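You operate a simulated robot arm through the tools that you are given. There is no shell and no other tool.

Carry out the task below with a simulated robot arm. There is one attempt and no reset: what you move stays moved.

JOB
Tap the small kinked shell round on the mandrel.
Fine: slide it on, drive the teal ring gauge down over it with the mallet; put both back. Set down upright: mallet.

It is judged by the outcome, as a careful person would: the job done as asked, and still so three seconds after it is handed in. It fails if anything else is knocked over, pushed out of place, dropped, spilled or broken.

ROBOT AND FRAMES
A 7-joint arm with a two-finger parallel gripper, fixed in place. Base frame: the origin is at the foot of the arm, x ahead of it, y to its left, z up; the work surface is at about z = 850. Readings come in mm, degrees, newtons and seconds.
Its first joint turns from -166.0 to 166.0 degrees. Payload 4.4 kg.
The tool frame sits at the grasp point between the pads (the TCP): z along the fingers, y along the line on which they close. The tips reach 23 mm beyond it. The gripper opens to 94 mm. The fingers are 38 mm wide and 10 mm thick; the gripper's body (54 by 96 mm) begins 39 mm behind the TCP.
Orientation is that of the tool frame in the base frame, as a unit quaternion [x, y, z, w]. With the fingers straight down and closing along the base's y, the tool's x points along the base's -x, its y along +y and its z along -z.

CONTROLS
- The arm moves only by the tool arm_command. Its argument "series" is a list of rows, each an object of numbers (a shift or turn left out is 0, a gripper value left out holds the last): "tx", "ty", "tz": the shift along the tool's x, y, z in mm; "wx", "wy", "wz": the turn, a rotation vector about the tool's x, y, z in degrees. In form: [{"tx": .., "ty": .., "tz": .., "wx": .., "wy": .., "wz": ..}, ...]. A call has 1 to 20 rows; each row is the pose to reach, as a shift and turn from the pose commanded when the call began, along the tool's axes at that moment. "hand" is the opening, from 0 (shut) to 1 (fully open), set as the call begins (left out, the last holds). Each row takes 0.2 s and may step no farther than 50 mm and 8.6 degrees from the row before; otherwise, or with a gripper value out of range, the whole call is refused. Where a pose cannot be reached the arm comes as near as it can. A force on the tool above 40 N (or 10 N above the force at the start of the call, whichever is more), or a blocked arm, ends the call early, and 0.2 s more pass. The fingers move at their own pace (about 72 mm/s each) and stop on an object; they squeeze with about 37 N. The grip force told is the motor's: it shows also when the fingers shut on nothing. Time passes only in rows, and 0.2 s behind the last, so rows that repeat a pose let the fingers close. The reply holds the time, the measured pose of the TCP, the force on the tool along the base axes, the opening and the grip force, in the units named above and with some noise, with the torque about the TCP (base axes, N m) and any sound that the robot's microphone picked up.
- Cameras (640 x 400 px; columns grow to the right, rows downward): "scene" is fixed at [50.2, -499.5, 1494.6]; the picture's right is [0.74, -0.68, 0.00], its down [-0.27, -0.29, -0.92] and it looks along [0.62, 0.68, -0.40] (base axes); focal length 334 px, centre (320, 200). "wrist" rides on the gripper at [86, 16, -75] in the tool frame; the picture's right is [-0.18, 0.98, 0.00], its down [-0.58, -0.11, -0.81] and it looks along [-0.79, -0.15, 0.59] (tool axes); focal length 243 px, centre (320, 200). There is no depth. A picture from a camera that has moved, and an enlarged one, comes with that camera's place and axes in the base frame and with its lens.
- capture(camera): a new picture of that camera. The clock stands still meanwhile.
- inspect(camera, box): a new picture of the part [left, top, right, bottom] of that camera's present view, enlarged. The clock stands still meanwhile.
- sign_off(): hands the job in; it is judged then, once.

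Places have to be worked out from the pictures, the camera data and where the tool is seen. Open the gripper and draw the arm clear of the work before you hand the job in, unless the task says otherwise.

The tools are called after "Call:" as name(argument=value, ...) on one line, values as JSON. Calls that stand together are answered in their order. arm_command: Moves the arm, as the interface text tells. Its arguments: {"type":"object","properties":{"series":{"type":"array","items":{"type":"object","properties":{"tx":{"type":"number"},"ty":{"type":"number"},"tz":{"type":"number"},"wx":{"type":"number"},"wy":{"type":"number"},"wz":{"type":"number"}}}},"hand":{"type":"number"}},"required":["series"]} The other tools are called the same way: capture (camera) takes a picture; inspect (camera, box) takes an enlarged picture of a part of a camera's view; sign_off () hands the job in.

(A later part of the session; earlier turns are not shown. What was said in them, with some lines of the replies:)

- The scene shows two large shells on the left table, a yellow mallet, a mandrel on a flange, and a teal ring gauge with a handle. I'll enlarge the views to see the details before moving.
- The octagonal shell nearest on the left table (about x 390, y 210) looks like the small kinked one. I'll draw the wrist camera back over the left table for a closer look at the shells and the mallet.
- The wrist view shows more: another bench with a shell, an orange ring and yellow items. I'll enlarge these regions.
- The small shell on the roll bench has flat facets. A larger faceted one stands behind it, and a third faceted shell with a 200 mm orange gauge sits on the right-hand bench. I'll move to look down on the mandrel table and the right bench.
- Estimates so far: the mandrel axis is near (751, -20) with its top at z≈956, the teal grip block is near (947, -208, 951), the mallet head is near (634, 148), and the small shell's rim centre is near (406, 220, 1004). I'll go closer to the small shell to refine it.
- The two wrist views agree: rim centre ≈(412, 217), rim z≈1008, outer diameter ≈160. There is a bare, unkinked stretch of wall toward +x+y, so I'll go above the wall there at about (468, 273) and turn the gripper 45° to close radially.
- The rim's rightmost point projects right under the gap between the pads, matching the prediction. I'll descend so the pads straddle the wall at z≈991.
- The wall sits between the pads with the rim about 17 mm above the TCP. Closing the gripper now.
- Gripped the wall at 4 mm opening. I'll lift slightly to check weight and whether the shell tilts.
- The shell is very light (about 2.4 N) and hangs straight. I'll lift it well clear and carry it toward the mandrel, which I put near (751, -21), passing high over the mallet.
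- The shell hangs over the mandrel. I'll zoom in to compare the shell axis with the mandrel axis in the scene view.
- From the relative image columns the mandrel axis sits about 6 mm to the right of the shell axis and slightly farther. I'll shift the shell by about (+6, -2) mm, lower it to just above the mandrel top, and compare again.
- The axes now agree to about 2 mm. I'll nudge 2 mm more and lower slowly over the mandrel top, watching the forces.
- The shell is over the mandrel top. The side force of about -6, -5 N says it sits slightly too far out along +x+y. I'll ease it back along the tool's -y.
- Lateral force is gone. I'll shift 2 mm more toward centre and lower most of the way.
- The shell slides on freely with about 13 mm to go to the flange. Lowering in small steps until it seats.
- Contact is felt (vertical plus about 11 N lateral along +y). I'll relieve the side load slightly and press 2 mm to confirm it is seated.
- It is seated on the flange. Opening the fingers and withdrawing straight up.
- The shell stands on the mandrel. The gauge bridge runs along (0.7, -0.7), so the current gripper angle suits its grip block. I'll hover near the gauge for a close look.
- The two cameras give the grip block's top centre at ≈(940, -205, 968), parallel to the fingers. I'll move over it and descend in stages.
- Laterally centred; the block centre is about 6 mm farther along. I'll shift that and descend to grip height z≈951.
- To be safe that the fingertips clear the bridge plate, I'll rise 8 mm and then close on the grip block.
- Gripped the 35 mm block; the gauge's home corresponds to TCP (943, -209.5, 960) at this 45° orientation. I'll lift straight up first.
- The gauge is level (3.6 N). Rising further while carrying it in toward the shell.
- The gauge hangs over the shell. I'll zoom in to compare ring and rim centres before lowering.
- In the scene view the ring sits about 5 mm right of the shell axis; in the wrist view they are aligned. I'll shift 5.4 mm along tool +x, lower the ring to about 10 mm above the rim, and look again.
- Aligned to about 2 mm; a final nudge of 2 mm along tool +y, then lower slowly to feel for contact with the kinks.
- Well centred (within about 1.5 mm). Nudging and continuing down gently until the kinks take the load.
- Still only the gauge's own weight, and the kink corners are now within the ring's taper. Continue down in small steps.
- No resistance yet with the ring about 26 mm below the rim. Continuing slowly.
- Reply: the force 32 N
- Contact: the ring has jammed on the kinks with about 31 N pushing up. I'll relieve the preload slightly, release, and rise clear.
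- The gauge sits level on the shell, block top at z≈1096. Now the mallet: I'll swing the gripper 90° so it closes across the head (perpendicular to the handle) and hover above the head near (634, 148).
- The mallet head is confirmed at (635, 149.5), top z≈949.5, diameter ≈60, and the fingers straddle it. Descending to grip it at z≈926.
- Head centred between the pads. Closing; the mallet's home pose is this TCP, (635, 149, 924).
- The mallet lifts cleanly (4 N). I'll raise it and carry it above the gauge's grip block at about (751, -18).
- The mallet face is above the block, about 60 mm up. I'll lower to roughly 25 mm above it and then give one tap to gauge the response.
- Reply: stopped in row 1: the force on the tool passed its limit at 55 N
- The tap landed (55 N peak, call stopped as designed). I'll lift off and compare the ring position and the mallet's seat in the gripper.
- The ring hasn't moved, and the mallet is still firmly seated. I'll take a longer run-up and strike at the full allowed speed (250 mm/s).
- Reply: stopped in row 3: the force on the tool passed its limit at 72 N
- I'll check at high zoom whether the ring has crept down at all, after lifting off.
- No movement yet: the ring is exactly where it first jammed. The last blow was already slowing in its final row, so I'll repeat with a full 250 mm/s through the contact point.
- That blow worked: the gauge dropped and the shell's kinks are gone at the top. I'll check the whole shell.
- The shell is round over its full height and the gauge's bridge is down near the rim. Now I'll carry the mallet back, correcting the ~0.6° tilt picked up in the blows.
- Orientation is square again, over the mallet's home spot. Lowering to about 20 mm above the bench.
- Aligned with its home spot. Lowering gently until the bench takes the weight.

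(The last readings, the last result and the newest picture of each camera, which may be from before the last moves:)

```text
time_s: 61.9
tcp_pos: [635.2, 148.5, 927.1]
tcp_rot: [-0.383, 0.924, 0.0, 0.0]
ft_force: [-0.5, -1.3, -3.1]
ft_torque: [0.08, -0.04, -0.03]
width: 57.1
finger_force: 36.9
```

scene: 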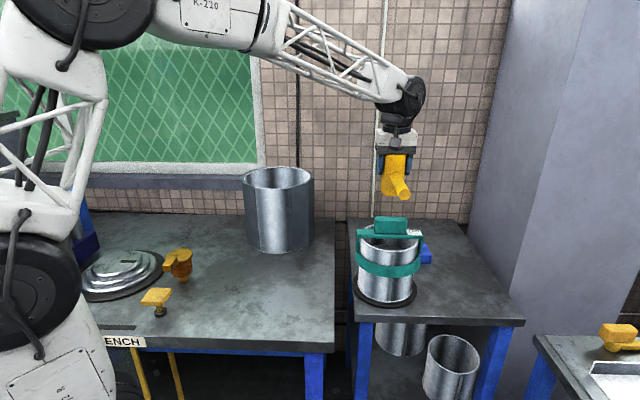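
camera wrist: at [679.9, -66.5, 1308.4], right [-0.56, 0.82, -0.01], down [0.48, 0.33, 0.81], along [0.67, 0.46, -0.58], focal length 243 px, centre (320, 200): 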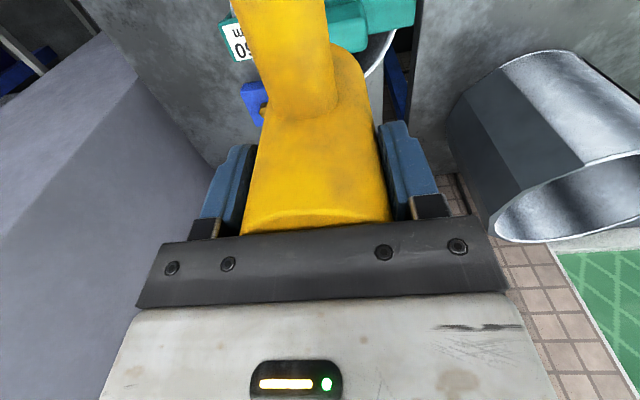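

Call:
arm_command(series=[{"tz": 1}, {"tz": 2}, {"tz": 3}, {"tz": 3}])

```text
time_s: 62.9
tcp_pos: [635.1, 147.8, 924.6]
tcp_rot: [-0.383, 0.924, 0.0, 0.0]
ft_force: [1.0, -0.6, -4.2]
ft_torque: [0.01, -0.04, -0.02]
width: 57.3
finger_force: 37.3
```

Still hanging freely at z 924.6; continuing in 1 mm steps.

Call:
arm_command(series=[{"tz": 0.8}, {"tz": 1.6}, {"tz": 2.4}, {"tz": 2.4}])

Call:
inspect(camera="scene", box=[285, 220, 345, 310])

```text
time_s: 63.9
tcp_pos: [634.4, 147.3, 922.6]
tcp_rot: [-0.383, 0.924, -0.001, 0.001]
ft_force: [-13.5, 0.2, 26.3]
ft_torque: [0.52, 0.42, 0.24]
width: 57.2
finger_force: 36.8
```

```text
4.44 times, centred on (315, 265) of scene
camera zoom: at [50.2, -499.5, 1494.6], right [0.74, -0.68, 0.0], down [-0.27, -0.29, -0.92], along [0.62, 0.68, -0.4], focal length 1485 px, centre (342, -89)
```

zoom: 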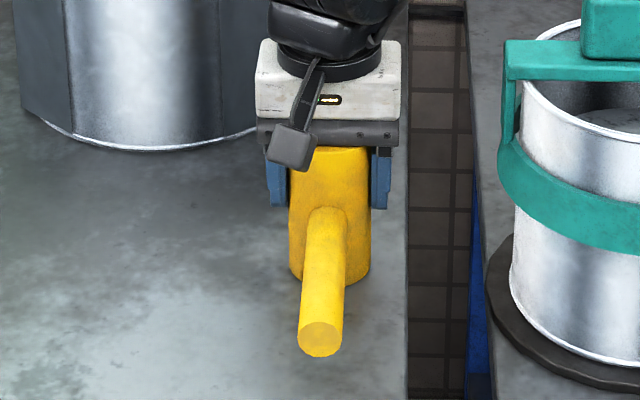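

The mallet is on the bench (26 N). I'll relieve 1 mm, open the fingers, and rise.

Call:
arm_command(series=[{"tz": -0.8}, {"tz": -1.0}])

Call:
arm_command(series=[{"tz": 0}, {"tz": 0}, {"tz": 0}, {"tz": 0}], hand=1)

Call:
arm_command(series=[{"tz": -15}, {"tz": -45}, {"tz": -90}, {"tz": -135}, {"tz": -180}, {"tz": -225}, {"tz": -270}])

Call:
inspect(camera="scene", box=[260, 190, 380, 310])

```text
time_s: 64.5
tcp_pos: [635.1, 148.4, 923.4]
tcp_rot: [-0.382, 0.924, 0.001, 0.0]
ft_force: [7.9, 0.6, 5.5]
ft_torque: [0.19, -0.71, -0.1]
width: 57.4
finger_force: 37.0
```

```text
time_s: 65.5
tcp_pos: [634.0, 147.8, 922.4]
tcp_rot: [-0.384, 0.923, 0.0, 0.001]
ft_force: [-0.1, 0.8, 0.2]
ft_torque: [0.01, 0.01, 0.0]
width: 94.4
finger_force: 0.1
```

```text
time_s: 67.1
tcp_pos: [637.6, 150.3, 1192.8]
tcp_rot: [-0.382, 0.924, 0.001, -0.001]
ft_force: [0.3, -0.1, -0.8]
ft_torque: [0.01, -0.02, 0.02]
width: 94.0
finger_force: 0.0
```

```text
3.33 times, centred on (320, 250) of scene
camera zoom: at [50.2, -499.5, 1494.6], right [0.74, -0.68, 0.0], down [-0.27, -0.29, -0.92], along [0.62, 0.68, -0.4], focal length 1114 px, centre (320, 33)
```

zoom: 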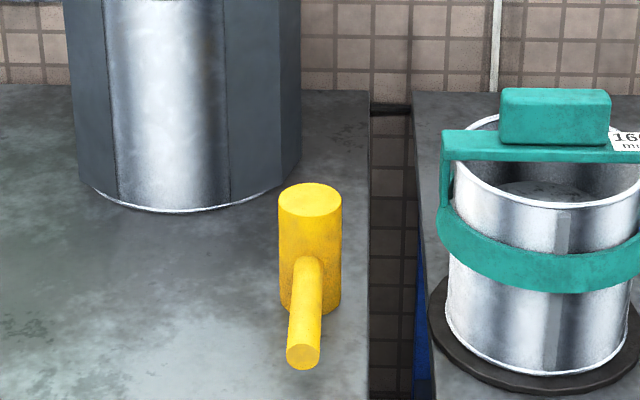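

The mallet stands exactly as before. Now back over the gauge, turning the gripper 90° to line up with its grip block.

Call:
arm_command(series=[{"tx": 3, "ty": -19, "wz": 8.2}, {"tx": 6, "ty": -38, "wz": 16.4}, {"tx": 9, "ty": -57, "wz": 24.5}, {"tx": 12, "ty": -76, "wz": 32.7}, {"tx": 15, "ty": -95, "wz": 40.9}, {"tx": 18, "ty": -114, "wz": 49.1}, {"tx": 22, "ty": -133, "wz": 57.3}, {"tx": 26, "ty": -152, "wz": 65.5}, {"tx": 30, "ty": -171, "wz": 73.6}, {"tx": 33, "ty": -190, "wz": 81.8}, {"tx": 36.4, "ty": -205.4, "wz": 90}, {"tx": 36.4, "ty": -205.4, "wz": 90}])

Call:
capture(camera="wrist")

Call:
inspect(camera="wrist", box=[200, 0, 440, 150])

Call:
inspect(camera="scene", box=[330, 180, 450, 315])

```text
time_s: 69.7
tcp_pos: [754.5, -22.6, 1191.6]
tcp_rot: [0.383, 0.924, 0.001, 0.0]
ft_force: [-0.4, -0.3, 0.1]
ft_torque: [0.0, 0.01, 0.0]
width: 94.0
finger_force: 0.0
```

```text
taken
camera wrist: at [705.3, 51.1, 1265.8], right [0.83, 0.56, 0.0], down [0.33, -0.49, 0.81], along [0.46, -0.67, -0.59], focal length 243 px, centre (320, 200)
```

wrist: 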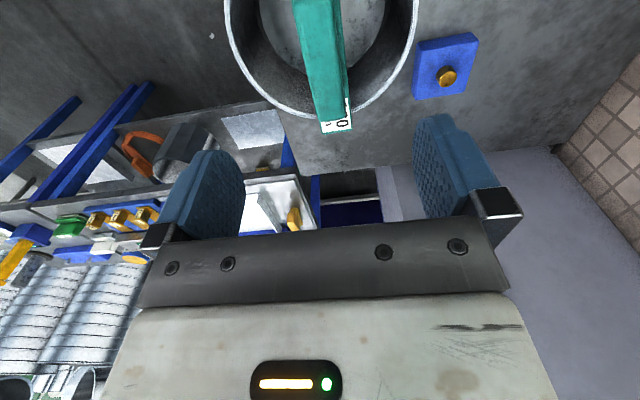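

```text
2.67 times, centred on (320, 75) of wrist
camera zoom: at [705.3, 51.1, 1265.8], right [0.83, 0.56, 0.0], down [0.33, -0.49, 0.81], along [0.46, -0.67, -0.59], focal length 647 px, centre (320, 533)
```

zoom: 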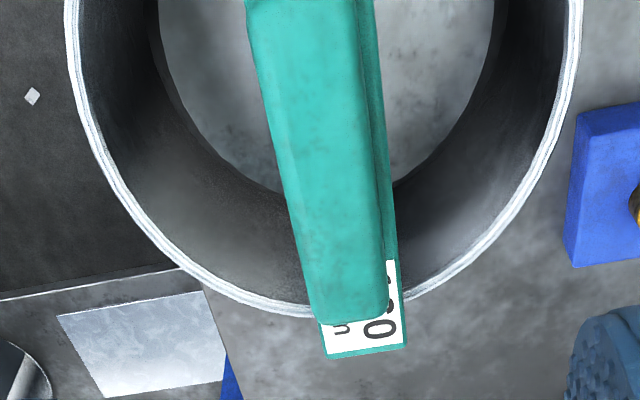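

```text
2.96 times, centred on (390, 248) of scene
camera zoom: at [50.2, -499.5, 1494.6], right [0.74, -0.68, 0.0], down [-0.27, -0.29, -0.92], along [0.62, 0.68, -0.4], focal length 990 px, centre (113, 59)
```

zoom: 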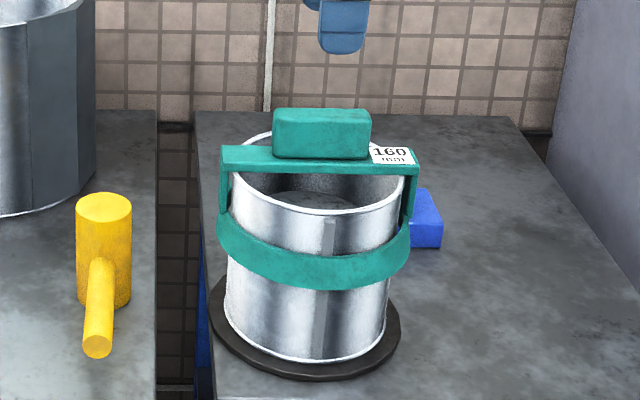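

The gauge block is parallel and centred to about 1.5 mm; it dropped 28 mm, so the matching grip height is z≈1061. Descending and closing.

Call:
arm_command(series=[{"ty": 1.5, "tz": 40, "tx": -1}, {"ty": 1.5, "tz": 75, "tx": -1}, {"ty": 1.5, "tz": 100, "tx": -1}, {"ty": 1.5, "tz": 118, "tx": -1}, {"ty": 1.5, "tz": 130, "tx": -1}, {"ty": 1.5, "tz": 130, "tx": -1}])

Call:
inspect(camera="scene", box=[340, 190, 440, 275])

Call:
capture(camera="wrist")

```text
time_s: 71.1
tcp_pos: [755.6, -22.8, 1061.4]
tcp_rot: [0.383, 0.924, 0.0, 0.001]
ft_force: [0.0, 0.0, 0.5]
ft_torque: [-0.02, 0.01, -0.02]
width: 94.1
finger_force: 0.1
```

```text
4.71 times, centred on (390, 232) of scene
camera zoom: at [50.2, -499.5, 1494.6], right [0.74, -0.68, 0.0], down [-0.27, -0.29, -0.92], along [0.62, 0.68, -0.4], focal length 1573 px, centre (-9, 47)
```

zoom: 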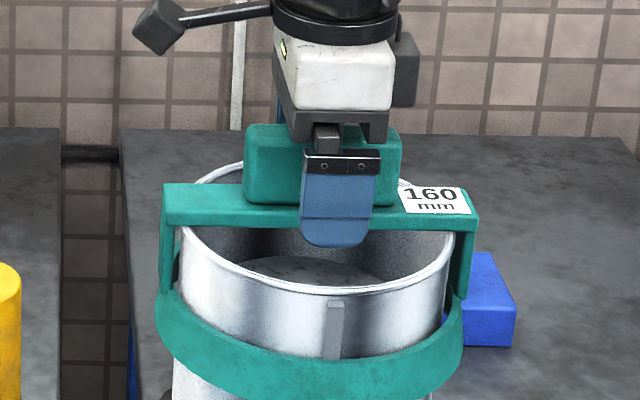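

```text
taken
camera wrist: at [707.0, 51.6, 1136.5], right [0.82, 0.57, 0.0], down [0.33, -0.49, 0.81], along [0.46, -0.67, -0.59], focal length 243 px, centre (320, 200)
```

wrist: 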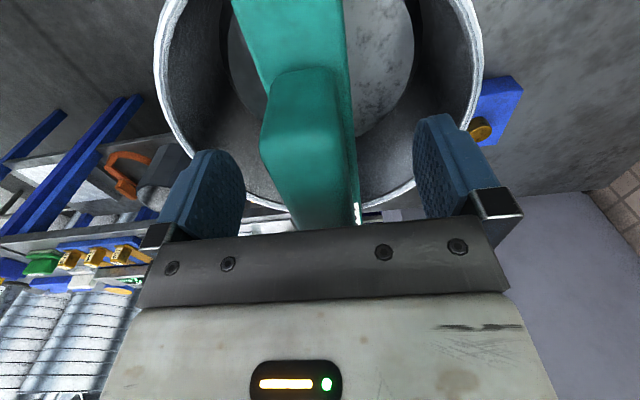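

The view matches the earlier grip of the block. Closing on it.

Call:
arm_command(series=[{"tz": 0}, {"tz": 0}, {"tz": 0}, {"tz": 0}], hand=0)

Call:
arm_command(series=[{"tz": -3}, {"tz": -7}, {"tz": -12}, {"tz": -12}])

Call:
inspect(camera="scene", box=[330, 180, 450, 315])

```text
time_s: 72.1
tcp_pos: [756.4, -21.2, 1061.1]
tcp_rot: [0.383, 0.924, 0.001, 0.0]
ft_force: [0.8, -0.3, 0.7]
ft_torque: [0.02, -0.02, 0.14]
width: 35.4
finger_force: 37.2
```

```text
time_s: 73.1
tcp_pos: [756.0, -21.7, 1074.3]
tcp_rot: [0.383, 0.924, 0.001, -0.001]
ft_force: [-0.2, 0.4, -3.6]
ft_torque: [0.01, 0.04, -0.02]
width: 35.6
finger_force: 37.2
```

```text
2.96 times, centred on (390, 248) of scene
camera zoom: at [50.2, -499.5, 1494.6], right [0.74, -0.68, 0.0], down [-0.27, -0.29, -0.92], along [0.62, 0.68, -0.4], focal length 990 px, centre (113, 59)
```

zoom: 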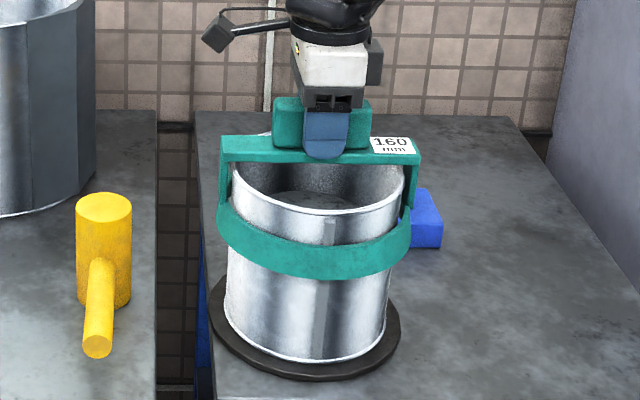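

The gauge lifts freely (only its 3.6 N weight) and the shell stays put. Raising it well clear.

Call:
arm_command(series=[{"tz": -10}, {"tz": -22}, {"tz": -36}, {"tz": -52}, {"tz": -72}, {"tz": -95}, {"tz": -95}])

Call:
inspect(camera="scene", box=[330, 180, 450, 315])

```text
time_s: 74.7
tcp_pos: [755.8, -22.5, 1170.9]
tcp_rot: [0.382, 0.924, 0.0, 0.0]
ft_force: [0.3, -0.2, -3.6]
ft_torque: [0.0, -0.01, -0.01]
width: 35.8
finger_force: 36.8
```

```text
2.96 times, centred on (390, 248) of scene
camera zoom: at [50.2, -499.5, 1494.6], right [0.74, -0.68, 0.0], down [-0.27, -0.29, -0.92], along [0.62, 0.68, -0.4], focal length 990 px, centre (113, 59)
```

zoom: 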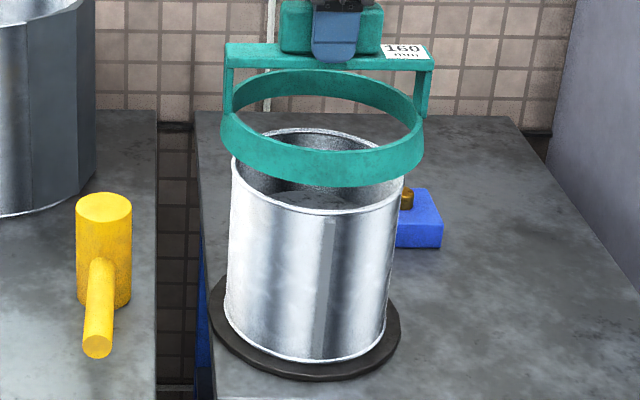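

The shell is round and clear. Carrying the gauge back toward its home at TCP (943, -209.5).

Call:
arm_command(series=[{"tx": -25}, {"tx": -60}, {"tx": -100}, {"tx": -140}, {"tx": -180}, {"tx": -215, "tz": 15}, {"tx": -245, "tz": 35}, {"tx": -264.8, "tz": 60}, {"tx": -264.8, "tz": 60}])

Call:
arm_command(series=[{"tz": 0}])

Call:
inspect(camera="scene", box=[420, 190, 530, 320])

```text
time_s: 76.7
tcp_pos: [944.5, -210.8, 1109.2]
tcp_rot: [0.383, 0.924, -0.001, 0.0]
ft_force: [0.7, 0.1, -3.7]
ft_torque: [-0.01, 0.0, 0.0]
width: 35.9
finger_force: 36.9
```

```text
time_s: 77.1
tcp_pos: [944.4, -210.3, 1110.7]
tcp_rot: [0.383, 0.924, 0.0, 0.0]
ft_force: [-0.7, -0.5, -2.5]
ft_torque: [0.0, 0.01, 0.03]
width: 35.6
finger_force: 37.0
```

```text
3.08 times, centred on (475, 255) of scene
camera zoom: at [50.2, -499.5, 1494.6], right [0.74, -0.68, 0.0], down [-0.27, -0.29, -0.92], along [0.62, 0.68, -0.4], focal length 1028 px, centre (-157, 31)
```

zoom: 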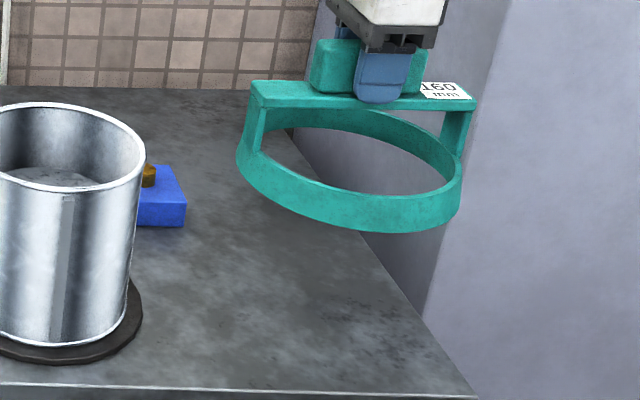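

About 1.5 mm past home; correcting and lowering to just above the table.

Call:
arm_command(series=[{"tx": 1.6, "tz": 35}, {"tx": 1.6, "tz": 70}, {"tx": 1.6, "tz": 105}, {"tx": 1.6, "tz": 128}, {"tx": 1.6, "tz": 142}, {"tx": 1.6, "tz": 142}])

Call:
inspect(camera="scene", box=[420, 190, 530, 320])

```text
time_s: 78.5
tcp_pos: [942.9, -207.9, 967.5]
tcp_rot: [0.382, 0.924, 0.001, 0.0]
ft_force: [0.0, -0.2, -3.6]
ft_torque: [0.01, -0.04, -0.03]
width: 35.6
finger_force: 37.6
```

```text
3.08 times, centred on (475, 255) of scene
camera zoom: at [50.2, -499.5, 1494.6], right [0.74, -0.68, 0.0], down [-0.27, -0.29, -0.92], along [0.62, 0.68, -0.4], focal length 1028 px, centre (-157, 31)
```

zoom: 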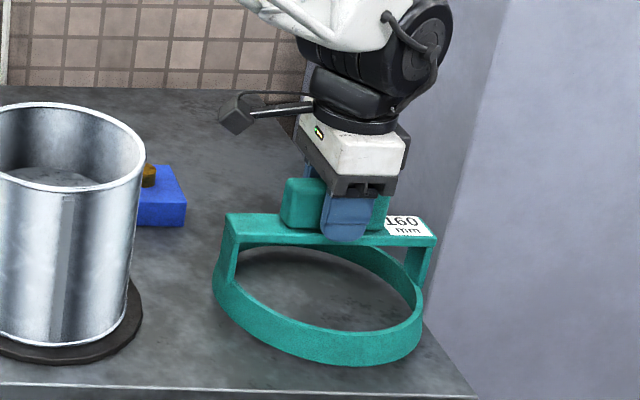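

Matches its original place in the picture, about 7 mm above the table. Lowering in small steps until it touches.

Call:
arm_command(series=[{"tz": 3}, {"tz": 5}, {"tz": 6.5}, {"tz": 6.5}])

```text
time_s: 79.5
tcp_pos: [942.5, -208.5, 962.0]
tcp_rot: [0.382, 0.924, 0.0, 0.001]
ft_force: [0.1, -0.3, -3.7]
ft_torque: [0.0, -0.01, -0.07]
width: 35.5
finger_force: 36.5
```

Call:
arm_command(series=[{"tz": 0.8}, {"tz": 1.6}, {"tz": 2.2}, {"tz": 2.2}])

```text
time_s: 80.5
tcp_pos: [942.3, -209.9, 959.5]
tcp_rot: [0.383, 0.924, 0.001, 0.0]
ft_force: [-0.6, -0.5, -2.6]
ft_torque: [-0.06, -0.04, -0.02]
width: 35.8
finger_force: 36.8
```

Weight is just starting to transfer (-2.6 N). One more millimetre.

Call:
arm_command(series=[{"tz": 0.5}, {"tz": 1}, {"tz": 1}])

Call:
inspect(camera="scene", box=[420, 190, 530, 320])

```text
time_s: 81.3
tcp_pos: [942.6, -208.2, 959.1]
tcp_rot: [0.383, 0.924, 0.0, 0.001]
ft_force: [-7.4, 3.5, 17.2]
ft_torque: [0.35, 0.49, 0.09]
width: 35.5
finger_force: 36.3
```

```text
3.08 times, centred on (475, 255) of scene
camera zoom: at [50.2, -499.5, 1494.6], right [0.74, -0.68, 0.0], down [-0.27, -0.29, -0.92], along [0.62, 0.68, -0.4], focal length 1028 px, centre (-157, 31)
```

zoom: 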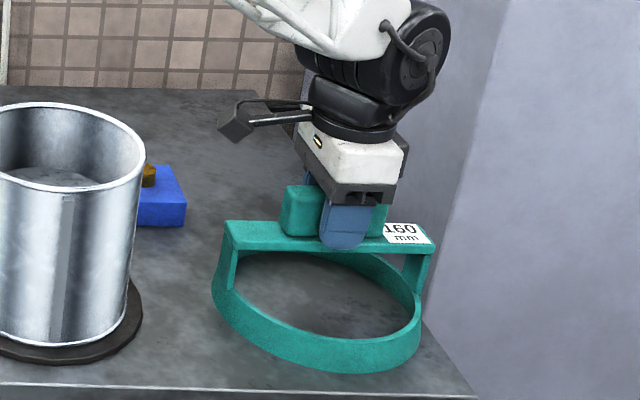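

The gauge is seated on the table in its original spot. Relieving, opening, and rising clear, then drawing the arm back high.

Call:
arm_command(series=[{"tz": -0.7}, {"tz": -0.7}])

Call:
arm_command(series=[{"tz": 0}, {"tz": 0}, {"tz": 0}, {"tz": 0}], hand=1)

Call:
arm_command(series=[{"tz": -15}, {"tz": -45}, {"tz": -90}, {"tz": -135}, {"tz": -180}, {"tz": -220, "tx": 15}, {"tz": -260, "tx": 40}, {"tz": -290, "tx": 75}, {"tz": -310, "tx": 115}, {"tz": -330, "tx": 155}])

Call:
capture(camera="scene")

Call:
inspect(camera="scene", box=[330, 210, 530, 335])

Call:
capture(camera="wrist")

```text
time_s: 81.9
tcp_pos: [943.6, -208.1, 957.9]
tcp_rot: [0.382, 0.924, 0.001, 0.001]
ft_force: [-0.5, 5.1, 11.6]
ft_torque: [-0.55, -0.71, 0.17]
width: 35.7
finger_force: 36.8
```

```text
time_s: 82.9
tcp_pos: [942.5, -208.2, 958.9]
tcp_rot: [0.382, 0.924, 0.0, 0.0]
ft_force: [0.1, 0.4, -0.2]
ft_torque: [0.01, -0.01, 0.01]
width: 93.9
finger_force: 0.2
```

```text
time_s: 85.1
tcp_pos: [832.1, -101.5, 1288.4]
tcp_rot: [0.382, 0.924, 0.0, 0.0]
ft_force: [-0.1, 0.5, -0.6]
ft_torque: [-0.02, 0.0, 0.01]
width: 93.8
finger_force: 0.0
```

```text
taken
```

scene: 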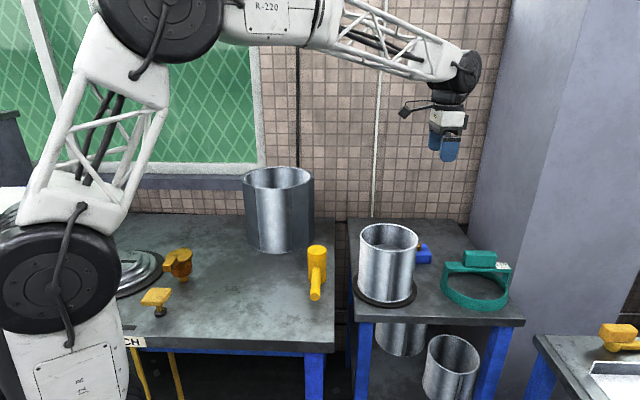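

```text
3.20 times, centred on (430, 272) of scene
camera zoom: at [50.2, -499.5, 1494.6], right [0.74, -0.68, 0.0], down [-0.27, -0.29, -0.92], along [0.62, 0.68, -0.4], focal length 1069 px, centre (-32, -32)
```

zoom: 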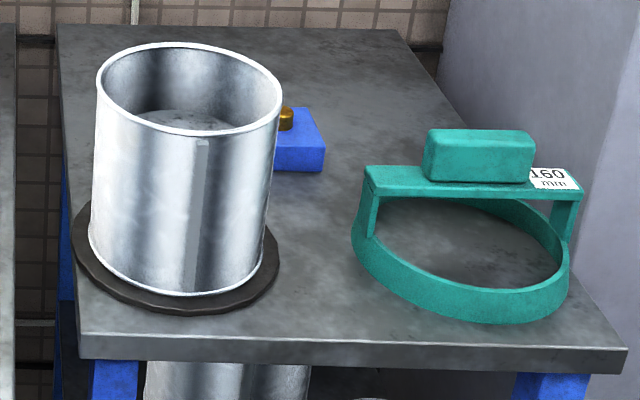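

```text
taken
camera wrist: at [783.0, -28.0, 1362.0], right [0.83, 0.56, 0.0], down [0.33, -0.49, 0.81], along [0.45, -0.67, -0.59], focal length 243 px, centre (320, 200)
```

wrist: 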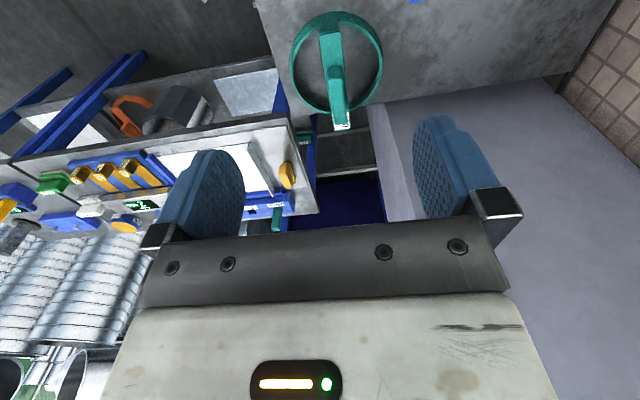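

The shell is round on the mandrel, the gauge sits in the same pixels as at the start, the mallet stands as it was, and nothing else has shifted. The gripper is open and clear, so I'm handing in.

Call:
sign_off()

```text
The job is handed in.
```

The small kinked shell is now round and sitting on the mandrel. The gauge and mallet are back in their places.

- **Rounding:** I slid the shell onto the mandrel, set the 160 mm teal gauge on it, and struck the gauge's grip block with the mallet. The first two blows did nothing. The third, at full speed, drove the gauge down about 28 mm and the facets disappeared over the whole shell.
- **Putting back:** The gauge lifted off freely and the shell stayed put. In the last picture the gauge is where it started, and the mallet stands on its head as before.
- **Rest of the bench:** Nothing else looked moved or knocked over in the final views. I opened the gripper and drew the arm clear before handing in.

I judged roundness from the pictures and from the gauge coming off freely; I didn't measure it.
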